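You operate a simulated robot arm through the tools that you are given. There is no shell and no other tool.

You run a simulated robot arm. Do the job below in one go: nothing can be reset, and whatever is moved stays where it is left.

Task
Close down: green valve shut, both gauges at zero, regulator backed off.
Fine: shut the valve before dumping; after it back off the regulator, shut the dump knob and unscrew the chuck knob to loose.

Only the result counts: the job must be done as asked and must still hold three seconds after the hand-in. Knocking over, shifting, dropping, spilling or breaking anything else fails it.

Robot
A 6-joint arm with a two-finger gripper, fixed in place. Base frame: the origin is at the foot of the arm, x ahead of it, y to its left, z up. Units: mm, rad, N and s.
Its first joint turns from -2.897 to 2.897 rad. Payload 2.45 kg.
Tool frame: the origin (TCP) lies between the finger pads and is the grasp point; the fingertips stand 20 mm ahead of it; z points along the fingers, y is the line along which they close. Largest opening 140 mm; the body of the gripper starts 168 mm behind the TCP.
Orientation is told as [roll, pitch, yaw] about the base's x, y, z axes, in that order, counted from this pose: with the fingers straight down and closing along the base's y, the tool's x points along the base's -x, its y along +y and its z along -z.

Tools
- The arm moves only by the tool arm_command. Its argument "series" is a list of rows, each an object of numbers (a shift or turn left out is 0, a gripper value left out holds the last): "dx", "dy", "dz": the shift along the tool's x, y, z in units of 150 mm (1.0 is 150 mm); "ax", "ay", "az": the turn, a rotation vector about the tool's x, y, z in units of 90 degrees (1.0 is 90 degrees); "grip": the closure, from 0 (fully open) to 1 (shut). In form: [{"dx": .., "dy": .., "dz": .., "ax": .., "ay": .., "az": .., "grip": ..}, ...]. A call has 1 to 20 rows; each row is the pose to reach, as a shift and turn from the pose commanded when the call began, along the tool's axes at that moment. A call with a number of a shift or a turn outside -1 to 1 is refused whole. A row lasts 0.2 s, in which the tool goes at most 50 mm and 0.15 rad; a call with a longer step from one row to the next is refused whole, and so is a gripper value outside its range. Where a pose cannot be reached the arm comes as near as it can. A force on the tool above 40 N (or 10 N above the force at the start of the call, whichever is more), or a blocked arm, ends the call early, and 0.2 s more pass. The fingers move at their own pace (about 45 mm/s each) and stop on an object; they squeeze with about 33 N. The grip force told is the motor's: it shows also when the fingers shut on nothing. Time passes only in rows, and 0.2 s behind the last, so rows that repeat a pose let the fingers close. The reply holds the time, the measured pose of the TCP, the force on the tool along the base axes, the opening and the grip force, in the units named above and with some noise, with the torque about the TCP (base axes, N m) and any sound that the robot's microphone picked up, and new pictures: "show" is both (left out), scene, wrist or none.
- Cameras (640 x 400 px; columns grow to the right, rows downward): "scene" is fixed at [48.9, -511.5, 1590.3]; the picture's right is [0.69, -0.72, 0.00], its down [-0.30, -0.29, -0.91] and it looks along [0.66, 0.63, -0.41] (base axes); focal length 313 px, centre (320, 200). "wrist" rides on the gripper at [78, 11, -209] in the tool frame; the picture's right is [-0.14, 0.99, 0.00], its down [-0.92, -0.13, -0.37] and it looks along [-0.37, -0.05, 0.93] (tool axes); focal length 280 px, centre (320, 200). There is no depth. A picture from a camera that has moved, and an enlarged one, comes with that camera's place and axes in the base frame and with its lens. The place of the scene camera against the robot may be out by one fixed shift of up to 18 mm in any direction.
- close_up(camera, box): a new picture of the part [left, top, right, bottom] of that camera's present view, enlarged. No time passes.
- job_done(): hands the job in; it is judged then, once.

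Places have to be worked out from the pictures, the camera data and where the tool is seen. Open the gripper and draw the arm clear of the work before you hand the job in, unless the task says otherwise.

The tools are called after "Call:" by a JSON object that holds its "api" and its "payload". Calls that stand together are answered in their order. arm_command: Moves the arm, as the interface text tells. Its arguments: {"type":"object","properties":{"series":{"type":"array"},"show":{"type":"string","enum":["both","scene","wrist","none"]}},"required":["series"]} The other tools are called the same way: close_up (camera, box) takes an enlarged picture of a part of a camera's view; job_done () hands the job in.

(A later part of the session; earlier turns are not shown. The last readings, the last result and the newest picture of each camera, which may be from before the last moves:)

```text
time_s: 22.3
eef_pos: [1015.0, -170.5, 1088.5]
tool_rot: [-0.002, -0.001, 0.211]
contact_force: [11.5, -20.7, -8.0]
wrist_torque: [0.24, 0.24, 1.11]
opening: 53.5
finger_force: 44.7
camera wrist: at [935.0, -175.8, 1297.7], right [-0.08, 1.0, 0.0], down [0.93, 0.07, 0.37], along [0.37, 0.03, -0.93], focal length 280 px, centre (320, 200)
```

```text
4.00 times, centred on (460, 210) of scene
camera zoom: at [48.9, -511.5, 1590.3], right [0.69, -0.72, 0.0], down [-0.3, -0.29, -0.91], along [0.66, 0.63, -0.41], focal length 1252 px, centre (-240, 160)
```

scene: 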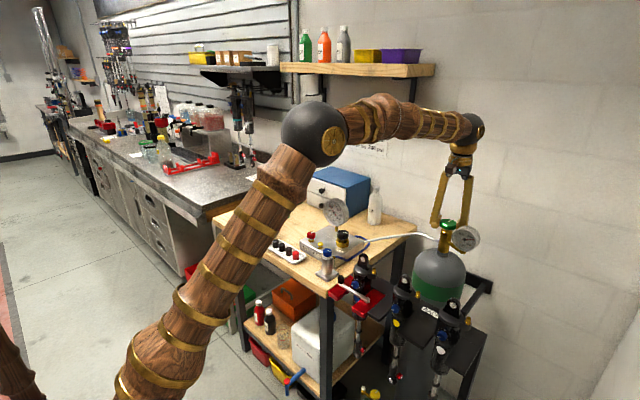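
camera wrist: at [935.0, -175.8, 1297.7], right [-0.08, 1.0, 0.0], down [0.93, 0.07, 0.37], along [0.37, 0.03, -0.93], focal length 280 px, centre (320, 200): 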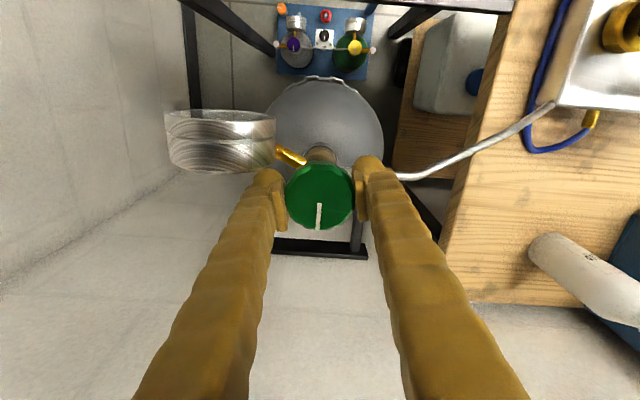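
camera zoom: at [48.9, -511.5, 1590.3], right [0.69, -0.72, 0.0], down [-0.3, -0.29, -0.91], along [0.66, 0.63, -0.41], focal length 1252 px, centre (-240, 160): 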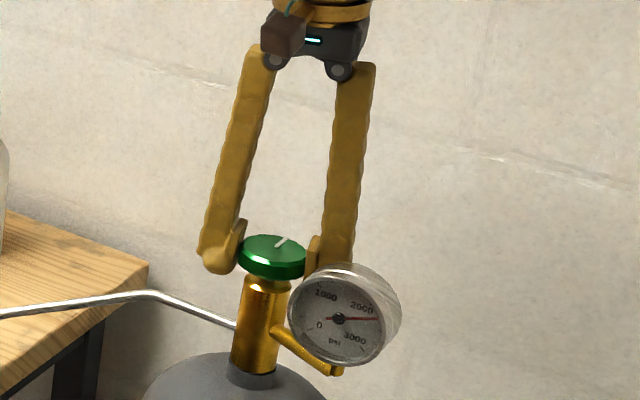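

The wrist torque rose to 1.1 N·m and the mark stopped pointing along +x, a quarter turn from its start. So the valve has reached its shut stop and the fingers slipped past it. I'll release and lift straight up to verify.

Call:
{"api": "arm_command", "payload": {"series": [{"grip": 0.45}, {"grip": 0.45}, {"grip": 0.45}, {"dz": -0.15, "grip": 0.45}, {"dz": -0.35, "grip": 0.45}, {"dz": -0.6, "grip": 0.45}, {"dz": -0.8, "grip": 0.45}, {"dz": -1.0, "grip": 0.45}]}}

Call:
{"api": "close_up", "payload": {"camera": "wrist", "box": [240, 80, 420, 220]}}

Call:
{"api": "close_up", "payload": {"camera": "scene", "box": [400, 160, 520, 260]}}

```text
time_s: 24.1
eef_pos: [1014.0, -170.7, 1239.6]
tool_rot: [-0.001, 0.0, 0.216]
contact_force: [1.1, -0.1, -0.2]
wrist_torque: [-0.03, 0.01, 0.0]
opening: 77.1
finger_force: 0.1
camera wrist: at [933.0, -175.8, 1448.8], right [-0.08, 1.0, 0.0], down [0.93, 0.07, 0.37], along [0.37, 0.03, -0.93], focal length 280 px, centre (320, 200)
```

scene: 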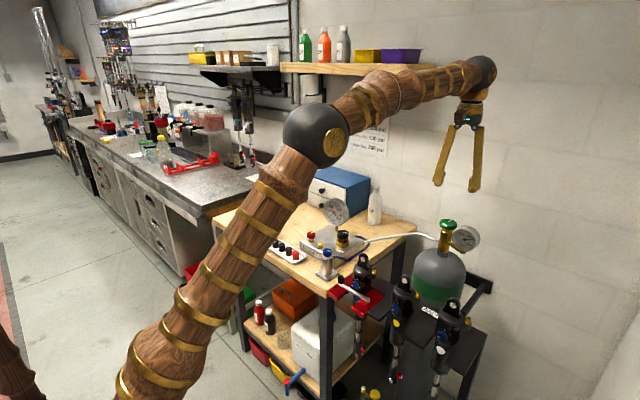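
wrist: 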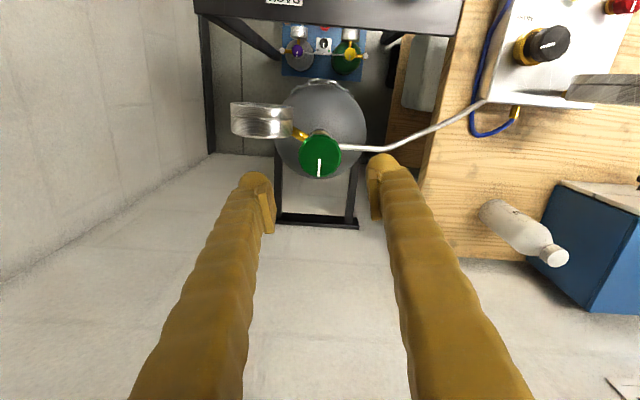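

```text
2.86 times, centred on (330, 150) of wrist
camera zoom: at [933.0, -175.8, 1448.8], right [-0.08, 1.0, 0.0], down [0.93, 0.07, 0.37], along [0.37, 0.03, -0.93], focal length 801 px, centre (291, 343)
```

zoom: 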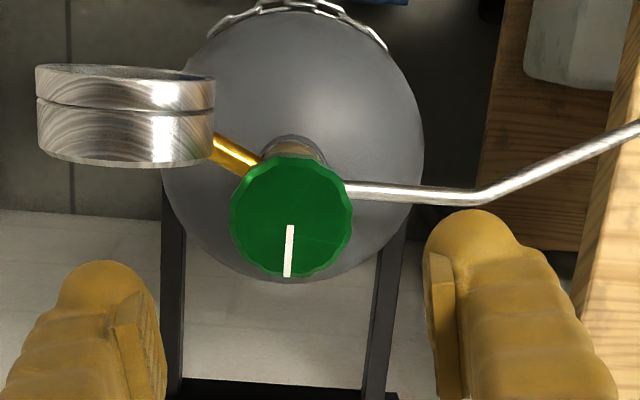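

```text
4.00 times, centred on (460, 210) of scene
camera zoom: at [48.9, -511.5, 1590.3], right [0.69, -0.72, 0.0], down [-0.3, -0.29, -0.91], along [0.66, 0.63, -0.41], focal length 1252 px, centre (-240, 160)
```

zoom: 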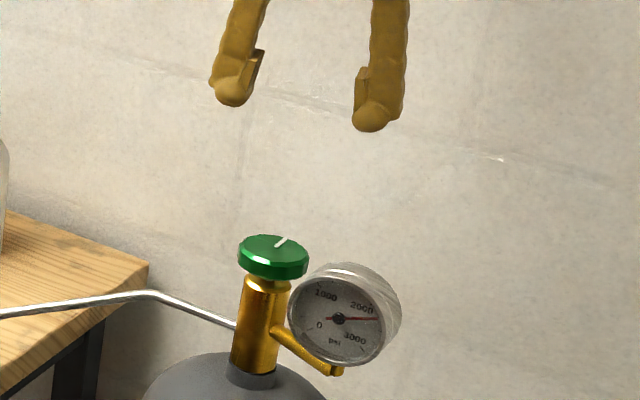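

The valve mark holds at the shut position, pointing along +x. Next is the red dump knob near (802, 254, 945), so I'll travel over at a safe height with the gripper opened.

Call:
{"api": "arm_command", "payload": {"series": [{"dx": 0.1, "dy": 0.25, "az": 0.035, "grip": 0.0}, {"dx": 0.2, "dy": 0.5, "az": 0.07, "grip": 0.0}, {"dx": 0.3, "dy": 0.75, "az": 0.105, "grip": 0.0}, {"dx": 0.4, "dy": 1.0, "az": 0.1375, "grip": 0.0}], "show": "none"}}

Call:
{"api": "arm_command", "payload": {"series": [{"dx": 0.14, "dy": 0.25, "grip": 0.0}, {"dx": 0.28, "dy": 0.5, "grip": 0.0}, {"dx": 0.41, "dy": 0.75, "grip": 0.0}, {"dx": 0.55, "dy": 1.0, "grip": 0.0}, {"dx": 0.55, "dy": 1.0, "grip": 0.0}]}}

```text
time_s: 25.1
eef_pos: [923.3, -34.5, 1238.9]
tool_rot: [-0.002, -0.002, 0.0]
contact_force: [-0.4, 0.1, -0.2]
wrist_torque: [-0.04, 0.02, -0.02]
opening: 140.1
finger_force: 0.2
```

```text
time_s: 26.3
eef_pos: [840.9, 114.5, 1239.4]
tool_rot: [0.0, -0.003, -0.002]
contact_force: [-0.6, -0.2, -0.4]
wrist_torque: [0.01, -0.01, -0.01]
opening: 139.9
finger_force: 0.1
camera wrist: at [762.0, 126.9, 1448.3], right [0.14, 0.99, 0.0], down [0.92, -0.13, 0.37], along [0.37, -0.05, -0.93], focal length 280 px, centre (320, 200)
```

scene: 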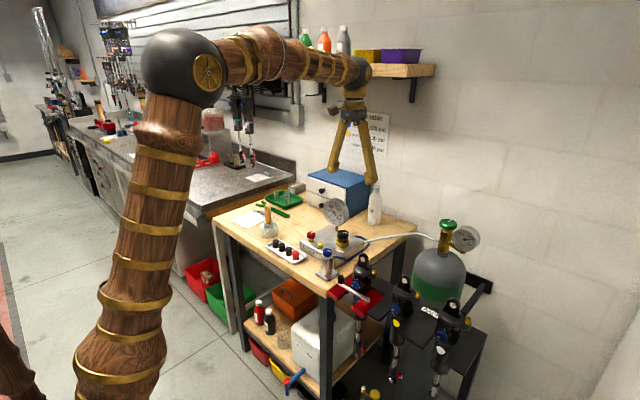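
wrist: 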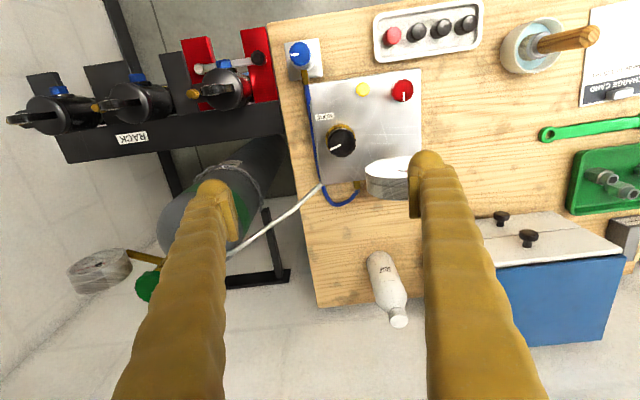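

Call:
{"api": "close_up", "payload": {"camera": "wrist", "box": [270, 30, 450, 210]}}

Call:
{"api": "close_up", "payload": {"camera": "scene", "box": [290, 190, 380, 290]}}

```text
2.22 times, centred on (360, 120) of wrist
camera zoom: at [762.0, 126.9, 1448.3], right [0.14, 0.99, 0.0], down [0.92, -0.13, 0.37], along [0.37, -0.05, -0.93], focal length 623 px, centre (231, 378)
```

zoom: 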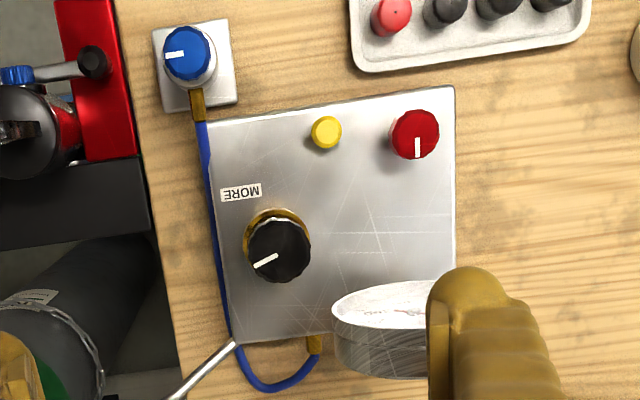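

```text
4.00 times, centred on (335, 240) of scene
camera zoom: at [48.9, -511.5, 1590.3], right [0.69, -0.72, 0.0], down [-0.3, -0.29, -0.91], along [0.66, 0.63, -0.41], focal length 1252 px, centre (260, 40)
```

zoom: 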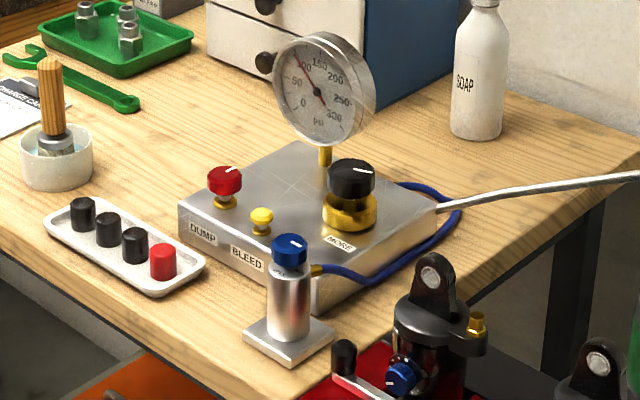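

The regulator label reads "MORE" with the knob behind it. I put the dump knob near (787, 257, ~965). I'll move above it and a little lower to refine.

Call:
{"api": "arm_command", "payload": {"series": [{"dx": 0.09, "dy": 0.23, "dz": 0.1, "grip": 0.0}, {"dx": 0.18, "dy": 0.46, "dz": 0.2, "grip": 0.0}, {"dx": 0.27, "dy": 0.69, "dz": 0.3, "grip": 0.0}, {"dx": 0.36, "dy": 0.93, "dz": 0.4, "grip": 0.0}, {"dx": 0.36, "dy": 0.93, "dz": 0.4, "grip": 0.0}]}}

Call:
{"api": "close_up", "payload": {"camera": "wrist", "box": [230, 40, 430, 200]}}

```text
time_s: 27.5
eef_pos: [787.8, 253.5, 1179.4]
tool_rot: [-0.003, -0.003, -0.002]
contact_force: [-0.3, 0.7, -1.4]
wrist_torque: [0.01, -0.02, -0.01]
opening: 140.0
finger_force: 0.0
camera wrist: at [708.8, 265.0, 1388.0], right [0.14, 0.99, 0.0], down [0.92, -0.13, 0.37], along [0.37, -0.05, -0.93], focal length 280 px, centre (320, 200)
```

scene: 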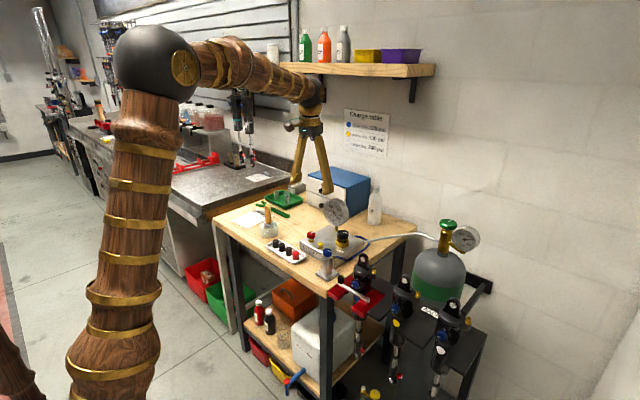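
wrist: 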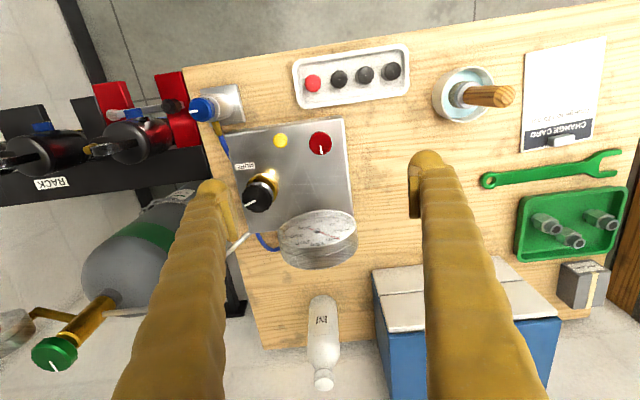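

```text
2.50 times, centred on (330, 120) of wrist
camera zoom: at [708.8, 265.0, 1388.0], right [0.14, 0.99, 0.0], down [0.92, -0.13, 0.37], along [0.37, -0.05, -0.93], focal length 701 px, centre (295, 400)
```

zoom: 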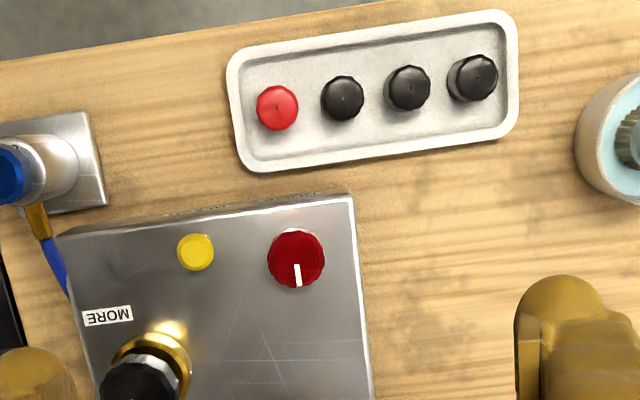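

I place the dump knob at about (788, 255), top near z 965, 34 mm across, with the bleed button at about (776, 193). I'll start at yaw 30° so the fingers stay away from the bleed button, and go down partway with the opening near 62 mm.

Call:
{"api": "arm_command", "payload": {"series": [{"dy": 0.01, "dz": 0.25, "az": -0.08, "grip": 0.56}, {"dy": 0.01, "dz": 0.5, "az": -0.16, "grip": 0.56}, {"dy": 0.01, "dz": 0.75, "az": -0.24, "grip": 0.56}, {"dy": 0.01, "dz": 1.0, "az": -0.32, "grip": 0.56}, {"dy": 0.01, "dz": 1.0, "az": -0.333, "grip": 0.56}]}}

Call:
{"api": "close_up", "payload": {"camera": "wrist", "box": [240, 60, 420, 220]}}

Call:
{"api": "close_up", "payload": {"camera": "scene", "box": [270, 180, 370, 280]}}

```text
time_s: 28.7
eef_pos: [790.6, 254.9, 1028.8]
tool_rot: [-0.001, -0.002, 0.524]
contact_force: [-0.1, 0.2, -0.7]
wrist_torque: [0.03, 0.02, -0.01]
opening: 61.6
finger_force: 0.1
camera wrist: at [714.8, 226.1, 1236.6], right [-0.38, 0.93, 0.0], down [0.86, 0.35, 0.37], along [0.34, 0.14, -0.93], focal length 280 px, centre (320, 200)
```

scene: 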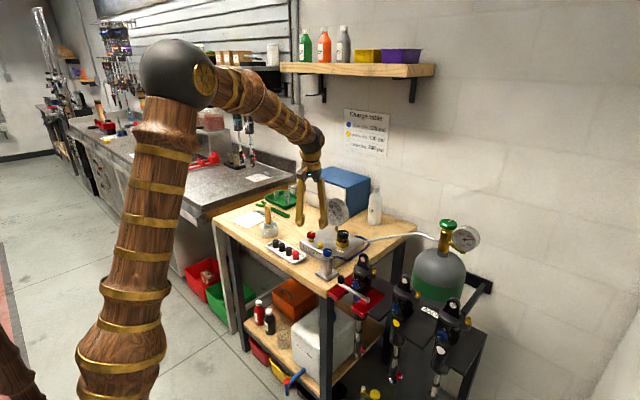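
wrist: 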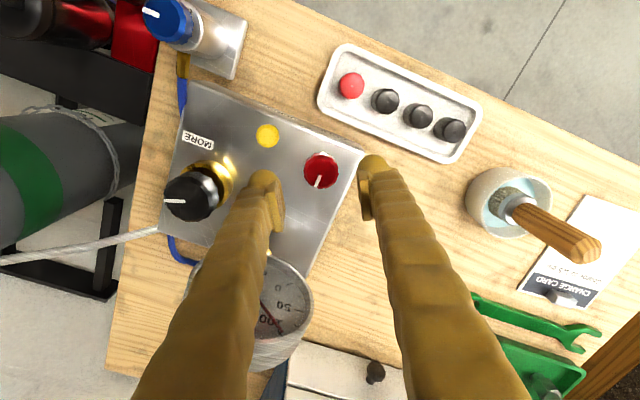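

```text
2.50 times, centred on (330, 140) of wrist
camera zoom: at [714.8, 226.1, 1236.6], right [-0.38, 0.93, 0.0], down [0.86, 0.35, 0.37], along [0.34, 0.14, -0.93], focal length 701 px, centre (295, 350)
```

zoom: 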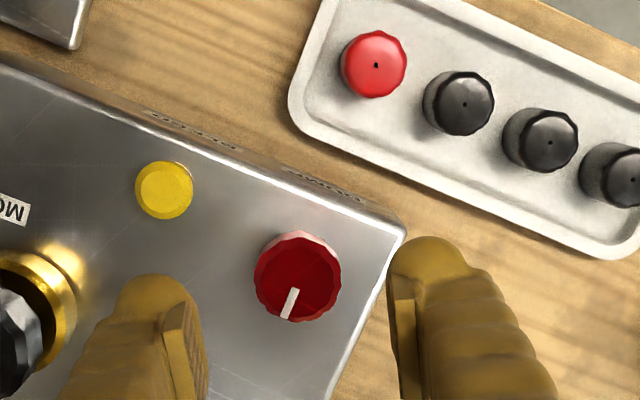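

```text
4.00 times, centred on (320, 230) of scene
camera zoom: at [48.9, -511.5, 1590.3], right [0.69, -0.72, 0.0], down [-0.3, -0.29, -0.91], along [0.66, 0.63, -0.41], focal length 1252 px, centre (320, 80)
```

zoom: 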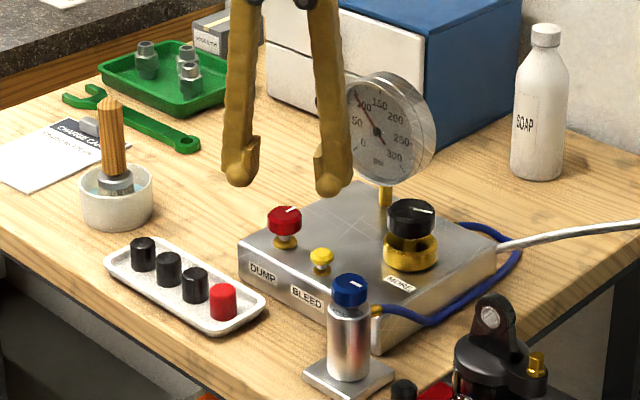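

From this view the dump knob is at about (787.5, 256), top near z 968. I'll correct by 3 mm, lower the TCP to 966 and close on it.

Call:
{"api": "arm_command", "payload": {"series": [{"dx": 0.014, "dy": 0.016, "dz": 0.14, "grip": 0.56}, {"dx": 0.014, "dy": 0.016, "dz": 0.28, "grip": 0.56}, {"dx": 0.014, "dy": 0.016, "dz": 0.419, "grip": 0.56}, {"dx": 0.014, "dy": 0.016, "dz": 0.419, "grip": 0.56}, {"dx": 0.014, "dy": 0.016, "dz": 0.419, "grip": 0.7}, {"dx": 0.014, "dy": 0.016, "dz": 0.419, "grip": 1.0}, {"dx": 0.014, "dy": 0.016, "dz": 0.419, "grip": 1.0}]}}

Call:
{"api": "close_up", "payload": {"camera": "wrist", "box": [240, 60, 420, 220]}}

Call:
{"api": "close_up", "payload": {"camera": "scene", "box": [270, 180, 370, 280]}}

```text
time_s: 30.3
eef_pos: [786.4, 255.3, 966.7]
tool_rot: [-0.002, -0.001, 0.52]
contact_force: [1.8, -0.5, -2.0]
wrist_torque: [0.08, -0.06, 0.06]
opening: 30.6
finger_force: 30.0
camera wrist: at [711.9, 226.4, 1174.5], right [-0.37, 0.93, 0.0], down [0.86, 0.35, 0.37], along [0.34, 0.14, -0.93], focal length 280 px, centre (320, 200)
```

scene: 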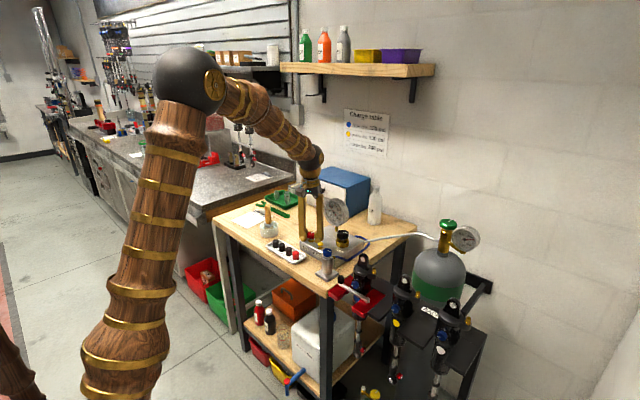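
wrist: 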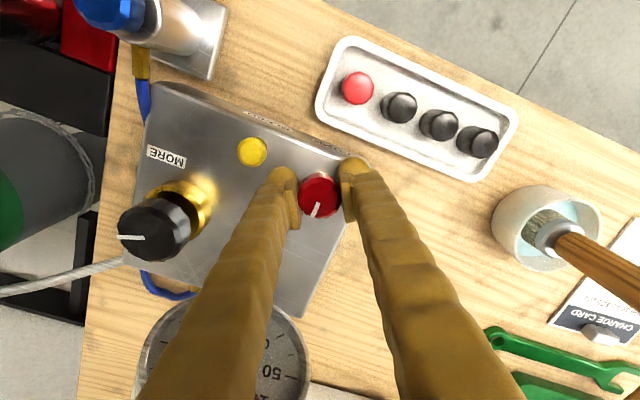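

```text
2.50 times, centred on (330, 140) of wrist
camera zoom: at [711.9, 226.4, 1174.5], right [-0.37, 0.93, 0.0], down [0.86, 0.35, 0.37], along [0.34, 0.14, -0.93], focal length 701 px, centre (295, 350)
```

zoom: 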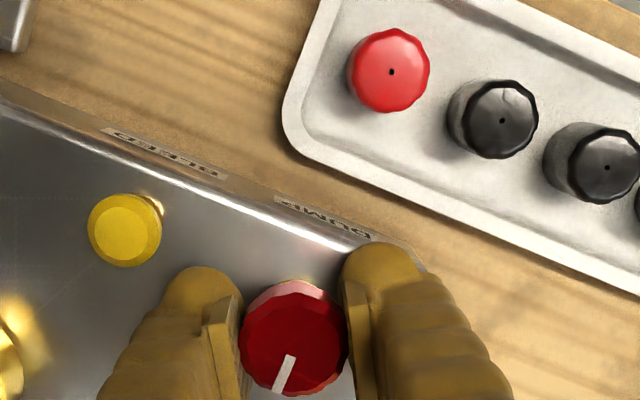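

```text
4.00 times, centred on (320, 230) of scene
camera zoom: at [48.9, -511.5, 1590.3], right [0.69, -0.72, 0.0], down [-0.3, -0.29, -0.91], along [0.66, 0.63, -0.41], focal length 1252 px, centre (320, 80)
```

zoom: 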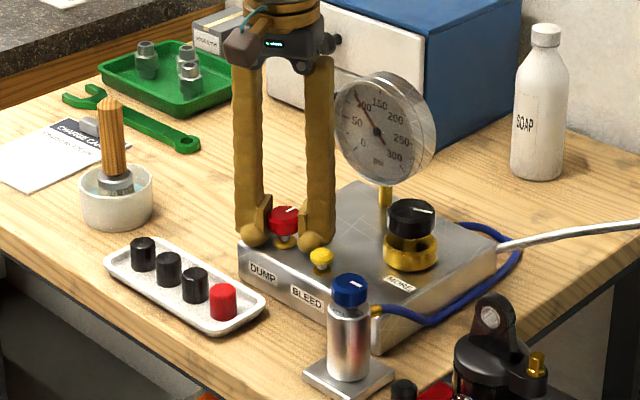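

The grip on the dump knob is centred, with almost no side force. I'll turn it counter-clockwise by about 80° to open it, watching for sound and the gauges.

Call:
{"api": "arm_command", "payload": {"series": [{"az": -0.075, "grip": 1.0}, {"az": -0.15, "grip": 1.0}, {"az": -0.225, "grip": 1.0}, {"az": -0.3, "grip": 1.0}, {"az": -0.375, "grip": 1.0}, {"az": -0.45, "grip": 1.0}, {"az": -0.525, "grip": 1.0}, {"az": -0.6, "grip": 1.0}, {"az": -0.675, "grip": 1.0}, {"az": -0.75, "grip": 1.0}, {"az": -0.825, "grip": 1.0}, {"az": -0.9, "grip": 1.0}]}}

Call:
{"api": "close_up", "payload": {"camera": "wrist", "box": [240, 60, 420, 220]}}

Call:
{"api": "close_up", "payload": {"camera": "scene", "box": [270, 180, 370, 280]}}

Call:
{"api": "close_up", "payload": {"camera": "scene", "box": [420, 200, 500, 260]}}

```text
time_s: 32.9
eef_pos: [782.9, 256.6, 966.1]
tool_rot: [0.0, 0.0, 1.939]
contact_force: [-18.4, -0.3, 31.9]
wrist_torque: [-0.27, -0.1, -0.02]
opening: 30.2
finger_force: 44.8
camera wrist: at [800.7, 180.0, 1174.7], right [-0.97, -0.23, 0.0], down [-0.21, 0.91, 0.37], along [-0.08, 0.36, -0.93], focal length 280 px, centre (320, 200)
```

scene: 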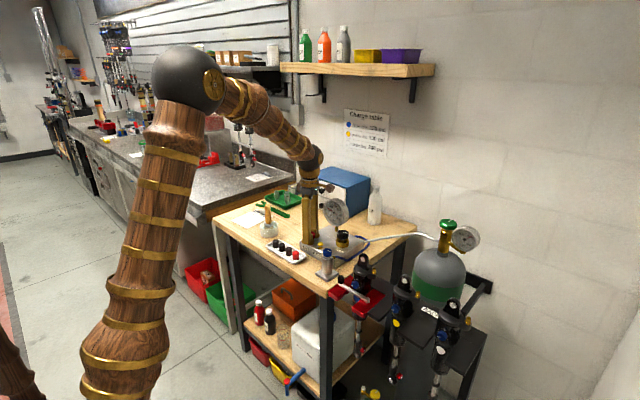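
wrist: 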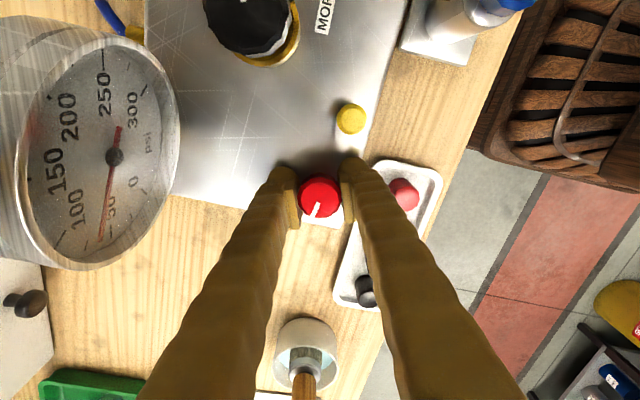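

```text
2.50 times, centred on (330, 140) of wrist
camera zoom: at [800.7, 180.0, 1174.7], right [-0.97, -0.23, 0.0], down [-0.21, 0.91, 0.37], along [-0.08, 0.36, -0.93], focal length 701 px, centre (295, 350)
```

zoom: 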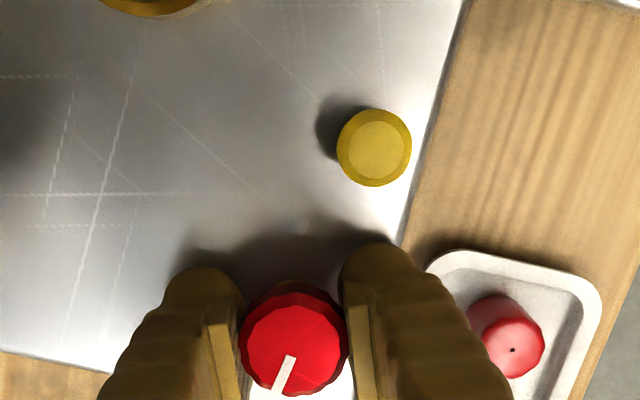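

```text
4.00 times, centred on (320, 230) of scene
camera zoom: at [48.9, -511.5, 1590.3], right [0.69, -0.72, 0.0], down [-0.3, -0.29, -0.91], along [0.66, 0.63, -0.41], focal length 1252 px, centre (320, 80)
```

zoom: 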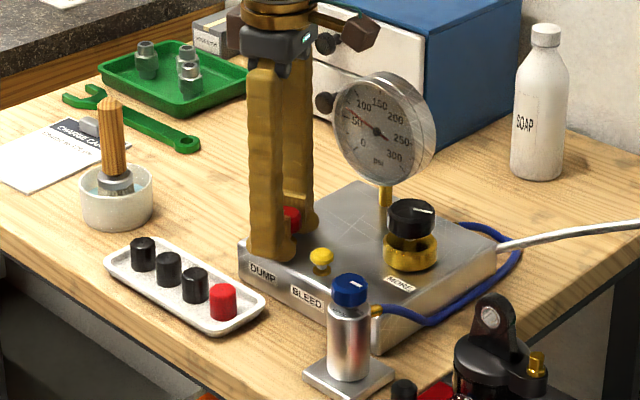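

```text
6.67 times, centred on (460, 230) of scene
camera zoom: at [48.9, -511.5, 1590.3], right [0.69, -0.72, 0.0], down [-0.3, -0.29, -0.91], along [0.66, 0.63, -0.41], focal length 2086 px, centre (-613, 0)
```

zoom: 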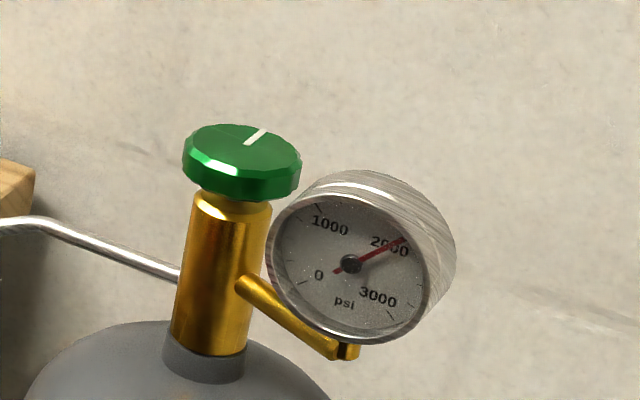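

Both gauges are dropping: the line gauge is near 60 psi and the cylinder gauge near 1900, so the valve is shut and the dump is open. I'll release the knob, lift off and let it bleed down.

Call:
{"api": "arm_command", "payload": {"series": [{"grip": 0.56}, {"grip": 0.56}, {"grip": 0.56}, {"dz": -0.2, "grip": 0.56}, {"dz": -0.45, "grip": 0.56}, {"dz": -0.7, "grip": 0.56}, {"dz": -1.0, "grip": 0.3}, {"dz": -1.0, "grip": 0.0}, {"dz": -1.0, "grip": 0.0}, {"dz": -1.0, "grip": 0.0}, {"dz": -1.0, "grip": 0.0}, {"dz": -1.0, "grip": 0.0}, {"dz": -1.0, "grip": 0.0}, {"dz": -1.0, "grip": 0.0}]}}

Call:
{"api": "close_up", "payload": {"camera": "scene", "box": [270, 180, 370, 280]}}

Call:
{"api": "close_up", "payload": {"camera": "scene", "box": [420, 200, 500, 260]}}

Call:
{"api": "close_up", "payload": {"camera": "wrist", "box": [190, 20, 430, 220]}}

```text
time_s: 35.9
eef_pos: [786.3, 256.2, 1115.7]
tool_rot: [-0.001, 0.003, 1.936]
contact_force: [0.2, -0.7, 1.1]
wrist_torque: [-0.02, 0.01, -0.04]
opening: 140.1
finger_force: 0.0
camera wrist: at [801.9, 180.0, 1324.7], right [-0.97, -0.23, 0.0], down [-0.21, 0.91, 0.37], along [-0.08, 0.36, -0.93], focal length 280 px, centre (320, 200)
```

scene: 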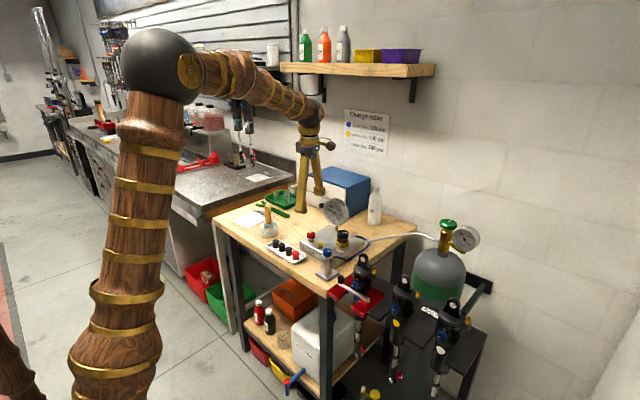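
wrist: 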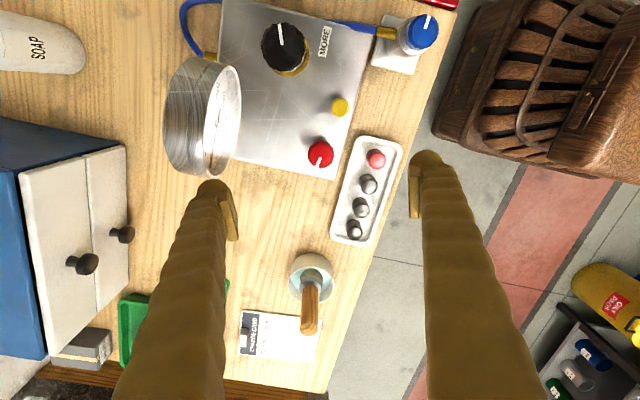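

```text
4.00 times, centred on (320, 230) of scene
camera zoom: at [48.9, -511.5, 1590.3], right [0.69, -0.72, 0.0], down [-0.3, -0.29, -0.91], along [0.66, 0.63, -0.41], focal length 1252 px, centre (320, 80)
```

zoom: 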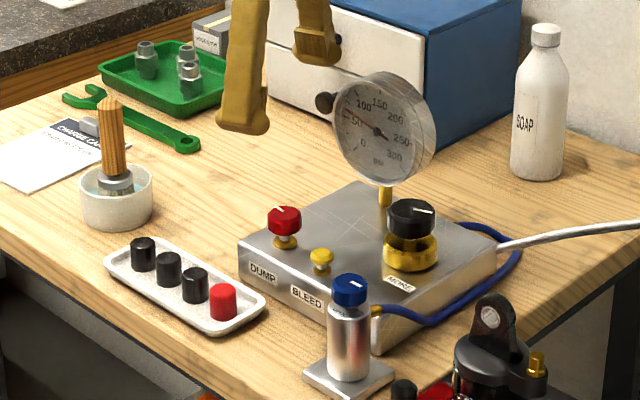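

```text
6.67 times, centred on (460, 230) of scene
camera zoom: at [48.9, -511.5, 1590.3], right [0.69, -0.72, 0.0], down [-0.3, -0.29, -0.91], along [0.66, 0.63, -0.41], focal length 2086 px, centre (-613, 0)
```

zoom: 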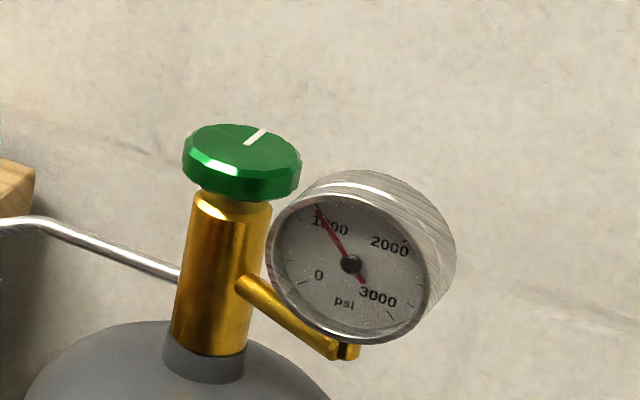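

```text
2.00 times, centred on (310, 120) of wrist
camera zoom: at [801.9, 180.0, 1324.7], right [-0.97, -0.23, 0.0], down [-0.21, 0.91, 0.37], along [-0.08, 0.36, -0.93], focal length 561 px, centre (340, 360)
```

zoom: 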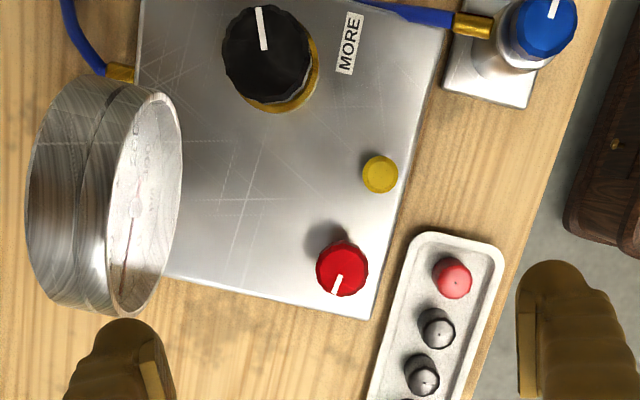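

The line gauge reads about 50 psi and the cylinder gauge about 1100, both still falling. Meanwhile I'll move above the regulator knob, which I put at about (850, 150, top 993), and turn the tool back for the next stroke.

Call:
{"api": "arm_command", "payload": {"series": [{"dz": -0.1, "az": 0.09, "grip": 0.0}, {"dz": -0.2, "dx": 0.05, "dy": -0.01, "az": 0.18, "grip": 0.0}, {"dz": -0.2, "dx": 0.15, "dy": -0.03, "az": 0.27, "grip": 0.0}, {"dz": -0.2, "dx": 0.25, "dy": -0.045, "az": 0.36, "grip": 0.0}, {"dz": -0.2, "dx": 0.35, "dy": -0.06, "az": 0.45, "grip": 0.0}, {"dz": -0.2, "dx": 0.45, "dy": -0.08, "az": 0.54, "grip": 0.0}, {"dz": -0.2, "dx": 0.55, "dy": -0.1, "az": 0.63, "grip": 0.0}, {"dz": -0.2, "dx": 0.65, "dy": -0.11, "az": 0.72, "grip": 0.0}, {"dz": -0.2, "dx": 0.75, "dy": -0.13, "az": 0.81, "grip": 0.0}, {"dz": -0.2, "dx": 0.81, "dy": -0.14, "az": 0.9, "grip": 0.0}], "show": "none"}}

Call:
{"api": "arm_command", "payload": {"series": [{"az": 0.09, "grip": 0.0}, {"az": 0.18, "grip": 0.0}, {"az": 0.27, "grip": 0.0}, {"az": 0.36, "grip": 0.0}, {"az": 0.444, "grip": 0.0}, {"az": 0.444, "grip": 0.0}]}}

Call:
{"api": "close_up", "payload": {"camera": "scene", "box": [270, 180, 370, 280]}}

Call:
{"api": "close_up", "payload": {"camera": "scene", "box": [420, 200, 500, 260]}}

Call:
{"api": "close_up", "payload": {"camera": "wrist", "box": [210, 40, 430, 220]}}

```text
time_s: 38.1
eef_pos: [847.1, 150.8, 1146.7]
tool_rot: [-0.001, -0.002, 0.521]
contact_force: [-0.5, -0.6, -0.6]
wrist_torque: [-0.02, -0.03, 0.0]
opening: 139.7
finger_force: 0.1
```

```text
time_s: 39.5
eef_pos: [848.3, 150.9, 1144.8]
tool_rot: [0.0, -0.002, -0.175]
contact_force: [0.0, -0.3, 0.1]
wrist_torque: [0.02, -0.04, -0.02]
opening: 139.8
finger_force: 0.1
camera wrist: at [771.0, 176.1, 1354.3], right [0.31, 0.95, 0.0], down [0.88, -0.29, 0.37], along [0.35, -0.12, -0.93], focal length 280 px, centre (320, 200)
```

scene: 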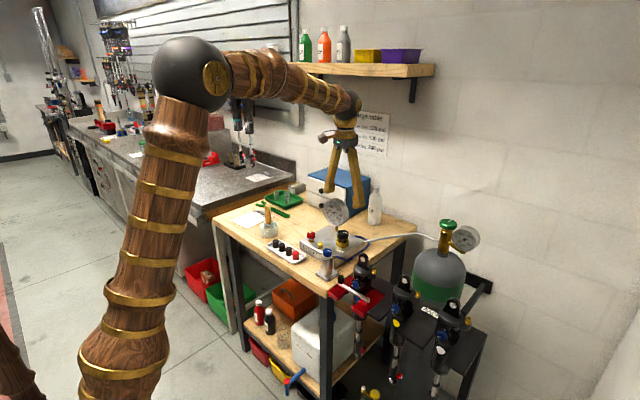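
wrist: 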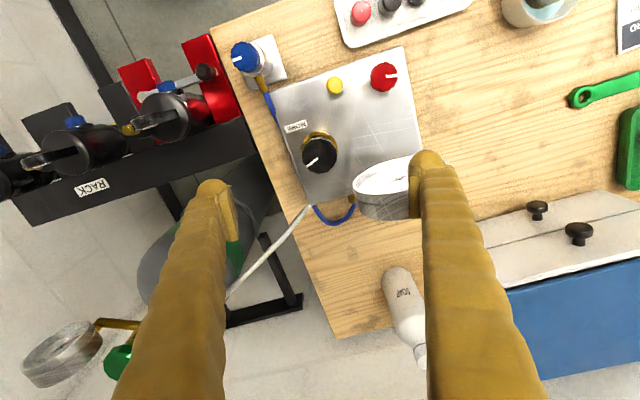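

```text
4.00 times, centred on (320, 230) of scene
camera zoom: at [48.9, -511.5, 1590.3], right [0.69, -0.72, 0.0], down [-0.3, -0.29, -0.91], along [0.66, 0.63, -0.41], focal length 1252 px, centre (320, 80)
```

zoom: 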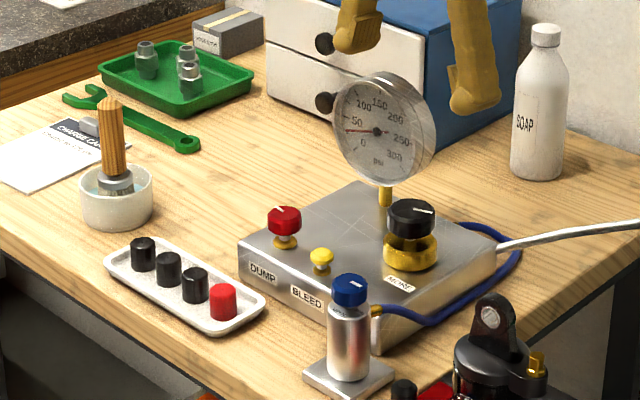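

```text
6.67 times, centred on (460, 230) of scene
camera zoom: at [48.9, -511.5, 1590.3], right [0.69, -0.72, 0.0], down [-0.3, -0.29, -0.91], along [0.66, 0.63, -0.41], focal length 2086 px, centre (-613, 0)
```

zoom: 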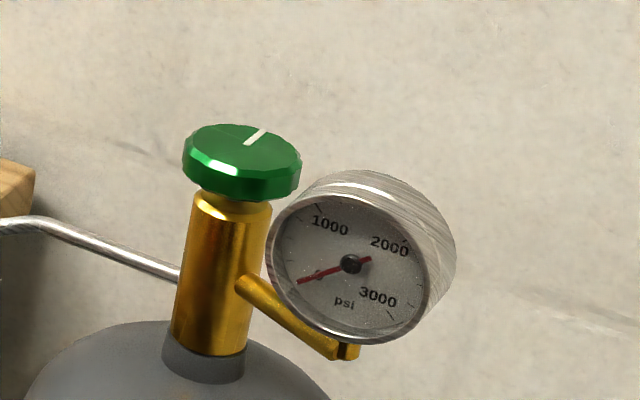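

```text
2.22 times, centred on (320, 130) of wrist
camera zoom: at [771.0, 176.1, 1354.3], right [0.31, 0.95, 0.0], down [0.88, -0.29, 0.37], along [0.35, -0.12, -0.93], focal length 623 px, centre (320, 356)
```

zoom: 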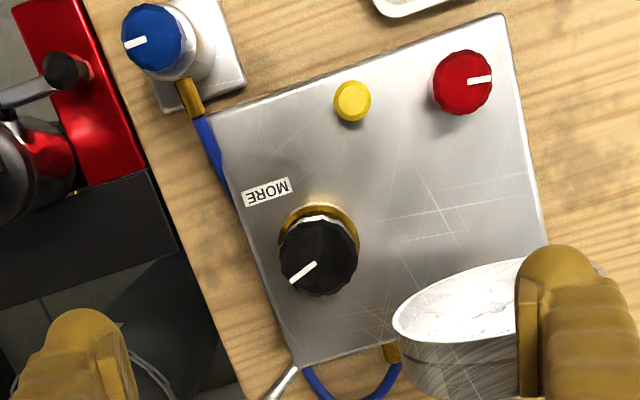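

The cylinder gauge is nearly at zero and the line gauge is around 35 psi and falling. I'll lower partway over the regulator at (851, 149) while it finishes dumping. Tool yaw goes to 0 to stay clear of the panel gauge.

Call:
{"api": "arm_command", "payload": {"series": [{"grip": 0.45, "az": -0.06, "dx": -0.015, "dy": -0.011}, {"grip": 0.45, "az": -0.111, "dx": -0.015, "dy": -0.011}, {"grip": 0.45, "az": -0.111, "dx": -0.015, "dy": -0.011}, {"grip": 0.45, "az": -0.111, "dx": -0.015, "dy": -0.011, "dz": 0.2}, {"grip": 0.45, "az": -0.111, "dx": -0.015, "dy": -0.011, "dz": 0.4}, {"grip": 0.45, "az": -0.111, "dx": -0.015, "dy": -0.011, "dz": 0.6}, {"grip": 0.45, "az": -0.111, "dx": -0.015, "dy": -0.011, "dz": 0.7}, {"grip": 0.45, "az": -0.111, "dx": -0.015, "dy": -0.011, "dz": 0.7}, {"grip": 0.45, "az": -0.111, "dx": -0.015, "dy": -0.011, "dz": 0.7}, {"grip": 0.45, "az": -0.111, "dx": -0.015, "dy": -0.011, "dz": 0.7}, {"grip": 0.45, "az": -0.111, "dx": -0.015, "dy": -0.011, "dz": 0.7}]}}

Call:
{"api": "close_up", "payload": {"camera": "scene", "box": [270, 180, 370, 280]}}

Call:
{"api": "close_up", "payload": {"camera": "scene", "box": [420, 200, 500, 260]}}

Call:
{"api": "close_up", "payload": {"camera": "wrist", "box": [210, 40, 430, 220]}}

```text
time_s: 41.9
eef_pos: [849.9, 150.1, 1039.8]
tool_rot: [-0.002, -0.003, -0.001]
contact_force: [0.3, 0.6, -0.2]
wrist_torque: [0.01, 0.0, 0.01]
opening: 76.8
finger_force: 0.1
camera wrist: at [769.8, 160.6, 1249.3], right [0.14, 0.99, 0.0], down [0.92, -0.13, 0.37], along [0.37, -0.05, -0.93], focal length 280 px, centre (320, 200)
```

scene: 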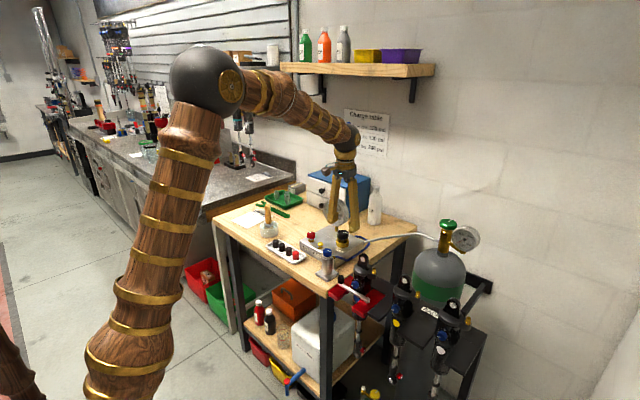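
wrist: 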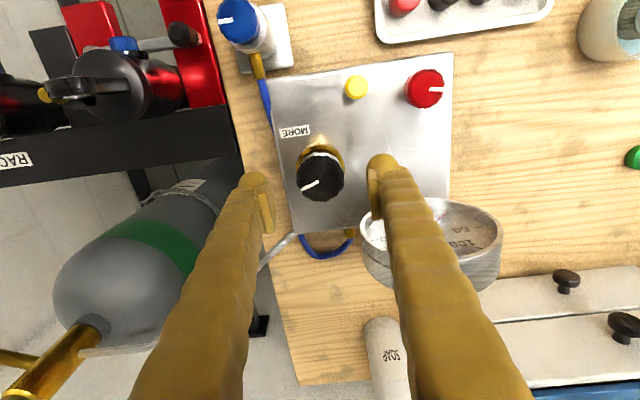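

```text
4.00 times, centred on (320, 230) of scene
camera zoom: at [48.9, -511.5, 1590.3], right [0.69, -0.72, 0.0], down [-0.3, -0.29, -0.91], along [0.66, 0.63, -0.41], focal length 1252 px, centre (320, 80)
```

zoom: 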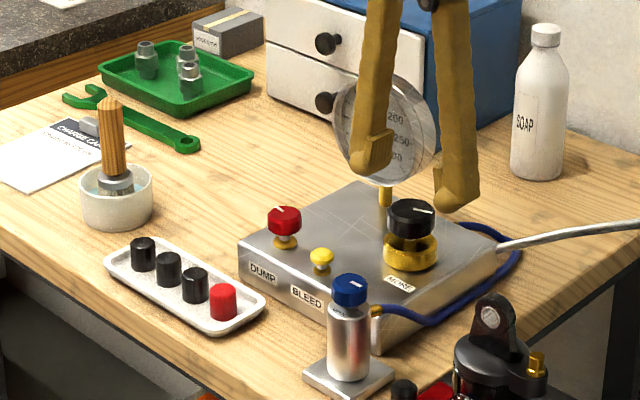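

```text
6.67 times, centred on (460, 230) of scene
camera zoom: at [48.9, -511.5, 1590.3], right [0.69, -0.72, 0.0], down [-0.3, -0.29, -0.91], along [0.66, 0.63, -0.41], focal length 2086 px, centre (-613, 0)
```

zoom: 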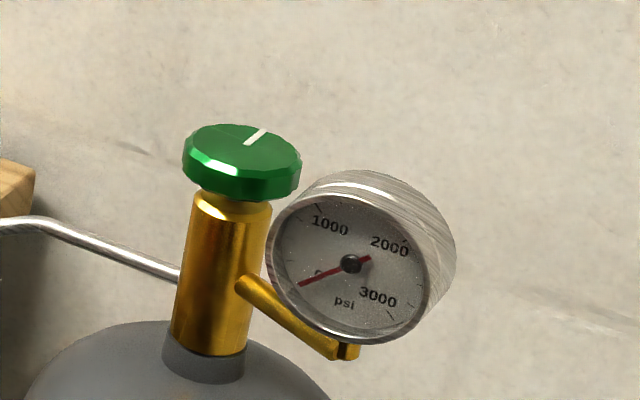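

```text
2.22 times, centred on (320, 130) of wrist
camera zoom: at [769.8, 160.6, 1249.3], right [0.14, 0.99, 0.0], down [0.92, -0.13, 0.37], along [0.37, -0.05, -0.93], focal length 623 px, centre (320, 356)
```

zoom: 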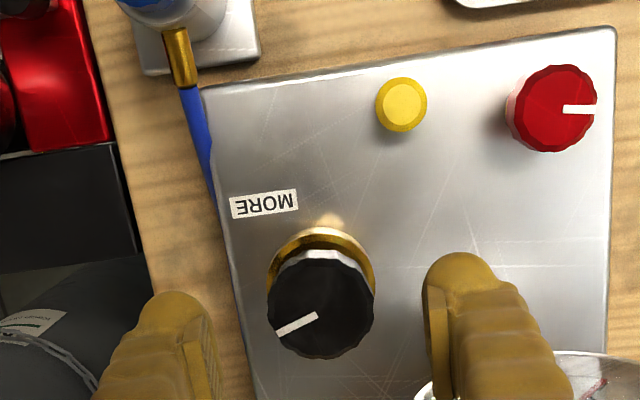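

The cylinder gauge needle sits on zero; the panel gauge is hidden behind a finger for now. I'll look closely at the "MORE" label and the panel dial in the wrist view.

Call:
{"api": "close_up", "payload": {"camera": "wrist", "box": [280, 115, 320, 145]}}

Call:
{"api": "close_up", "payload": {"camera": "wrist", "box": [350, 185, 510, 295]}}

Call:
{"api": "close_up", "payload": {"camera": "scene", "box": [325, 240, 355, 265]}}

```text
13.33 times, centred on (300, 130) of wrist
camera zoom: at [769.8, 160.6, 1249.3], right [0.14, 0.99, 0.0], down [0.92, -0.13, 0.37], along [0.37, -0.05, -0.93], focal length 3738 px, centre (587, 1133)
```

zoom: 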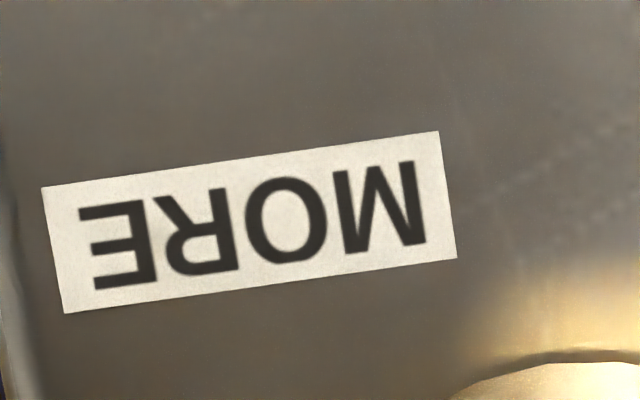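

```text
3.64 times, centred on (430, 240) of wrist
camera zoom: at [769.8, 160.6, 1249.3], right [0.14, 0.99, 0.0], down [0.92, -0.13, 0.37], along [0.37, -0.05, -0.93], focal length 1020 px, centre (-80, 54)
```

zoom: 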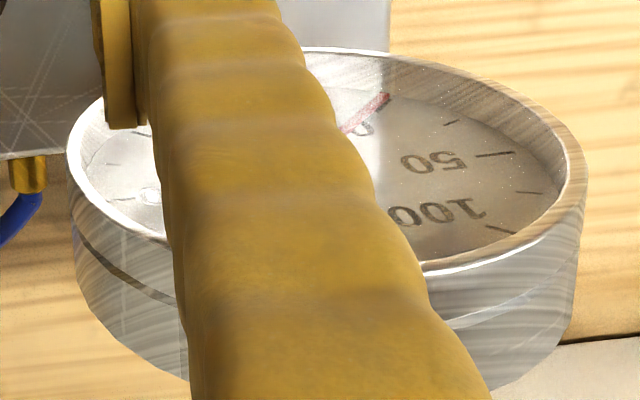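

```text
16.00 times, centred on (340, 252) of scene
camera zoom: at [48.9, -511.5, 1590.3], right [0.69, -0.72, 0.0], down [-0.3, -0.29, -0.91], along [0.66, 0.63, -0.41], focal length 5006 px, centre (0, -640)
```

zoom: 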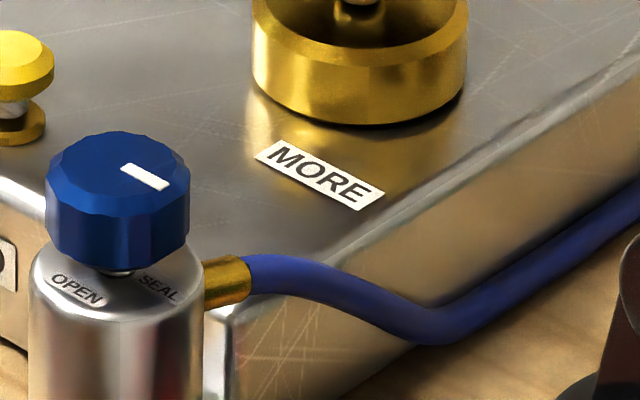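

The panel needle now points at 0 too. The label has no arrow, but it sits to the right of the knob, so clockwise means more and counter-clockwise backs off. I'll go down to TCP z 988 and grip the regulator at (850, 149).

Call:
{"api": "arm_command", "payload": {"series": [{"dx": -0.002, "dy": -0.005, "dz": 0.12, "grip": 0.45}, {"dx": -0.002, "dy": -0.005, "dz": 0.24, "grip": 0.45}, {"dx": -0.002, "dy": -0.005, "dz": 0.345, "grip": 0.45}, {"dx": -0.002, "dy": -0.005, "dz": 0.345, "grip": 0.45}, {"dx": -0.002, "dy": -0.005, "dz": 0.345, "grip": 0.6}, {"dx": -0.002, "dy": -0.005, "dz": 0.345, "grip": 1.0}, {"dx": -0.002, "dy": -0.005, "dz": 0.345, "grip": 1.0}]}}

Call:
{"api": "close_up", "payload": {"camera": "wrist", "box": [210, 40, 430, 220]}}

Call:
{"api": "close_up", "payload": {"camera": "scene", "box": [300, 180, 400, 280]}}

```text
time_s: 43.5
eef_pos: [851.6, 149.4, 988.3]
tool_rot: [0.002, -0.002, -0.002]
contact_force: [-0.9, 15.5, -1.3]
wrist_torque: [0.09, -0.01, -0.04]
opening: 44.5
finger_force: 28.2
camera wrist: at [770.9, 160.7, 1197.8], right [0.14, 0.99, 0.0], down [0.92, -0.13, 0.37], along [0.37, -0.05, -0.93], focal length 280 px, centre (320, 200)
```

scene: 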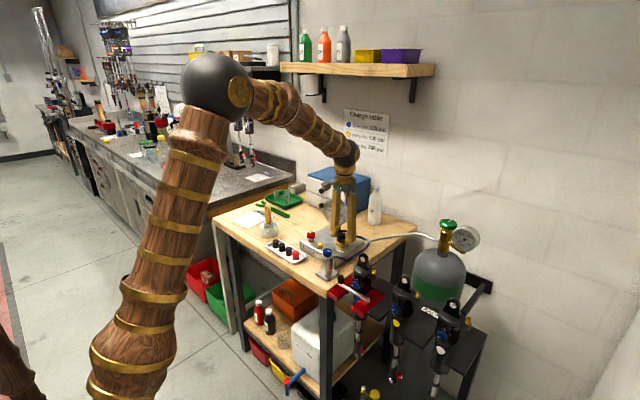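
wrist: 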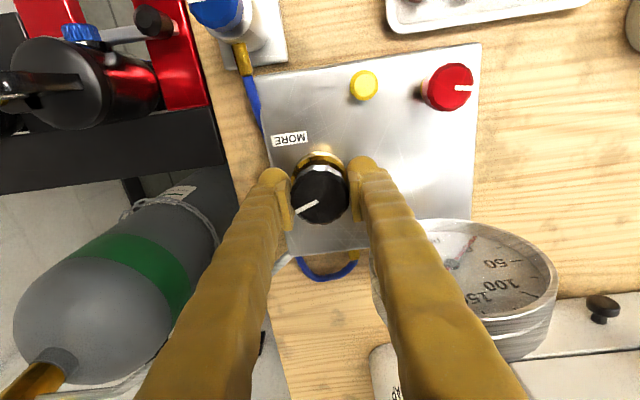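

```text
2.22 times, centred on (320, 130) of wrist
camera zoom: at [770.9, 160.7, 1197.8], right [0.14, 0.99, 0.0], down [0.92, -0.13, 0.37], along [0.37, -0.05, -0.93], focal length 623 px, centre (320, 356)
```

zoom: 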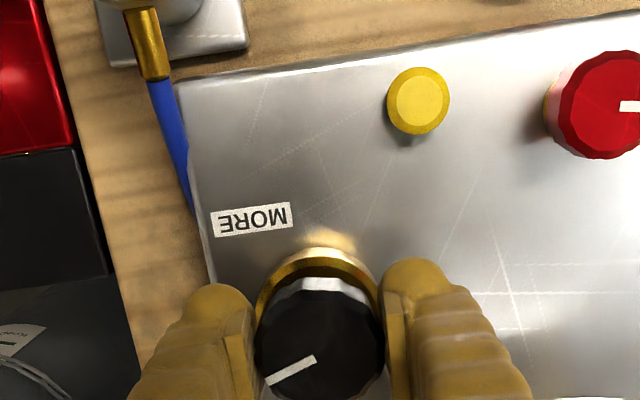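

```text
4.00 times, centred on (350, 230) of scene
camera zoom: at [48.9, -511.5, 1590.3], right [0.69, -0.72, 0.0], down [-0.3, -0.29, -0.91], along [0.66, 0.63, -0.41], focal length 1252 px, centre (200, 80)
```

zoom: 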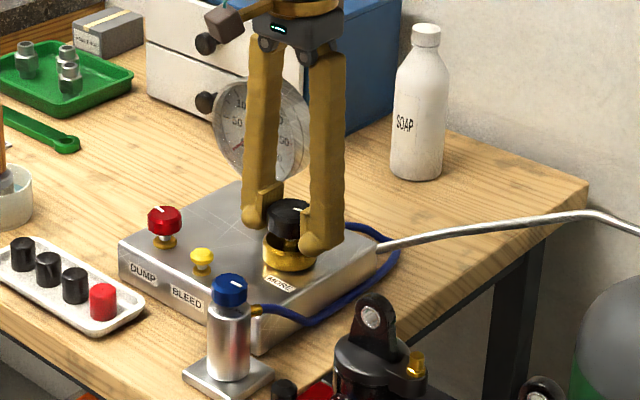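

The grip on the regulator is good. I'll check that the panel gauge really sits at zero before backing it off.

Call:
{"api": "close_up", "payload": {"camera": "wrist", "box": [390, 200, 570, 350]}}

Call:
{"api": "close_up", "payload": {"camera": "scene", "box": [440, 215, 490, 255]}}

```text
2.67 times, centred on (480, 275) of wrist
camera zoom: at [770.9, 160.7, 1197.8], right [0.14, 0.99, 0.0], down [0.92, -0.13, 0.37], along [0.37, -0.05, -0.93], focal length 748 px, centre (-107, 0)
```

zoom: 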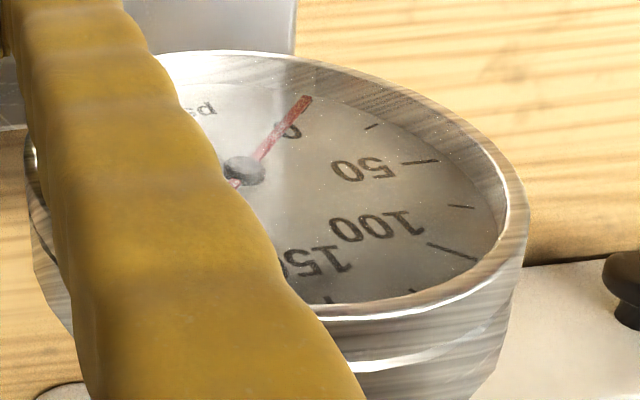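

```text
10.00 times, centred on (465, 235) of scene
camera zoom: at [48.9, -511.5, 1590.3], right [0.69, -0.72, 0.0], down [-0.3, -0.29, -0.91], along [0.66, 0.63, -0.41], focal length 3129 px, centre (-1130, -150)
```

zoom: 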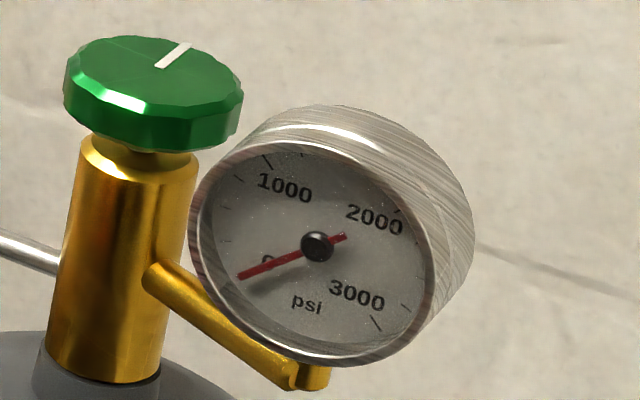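

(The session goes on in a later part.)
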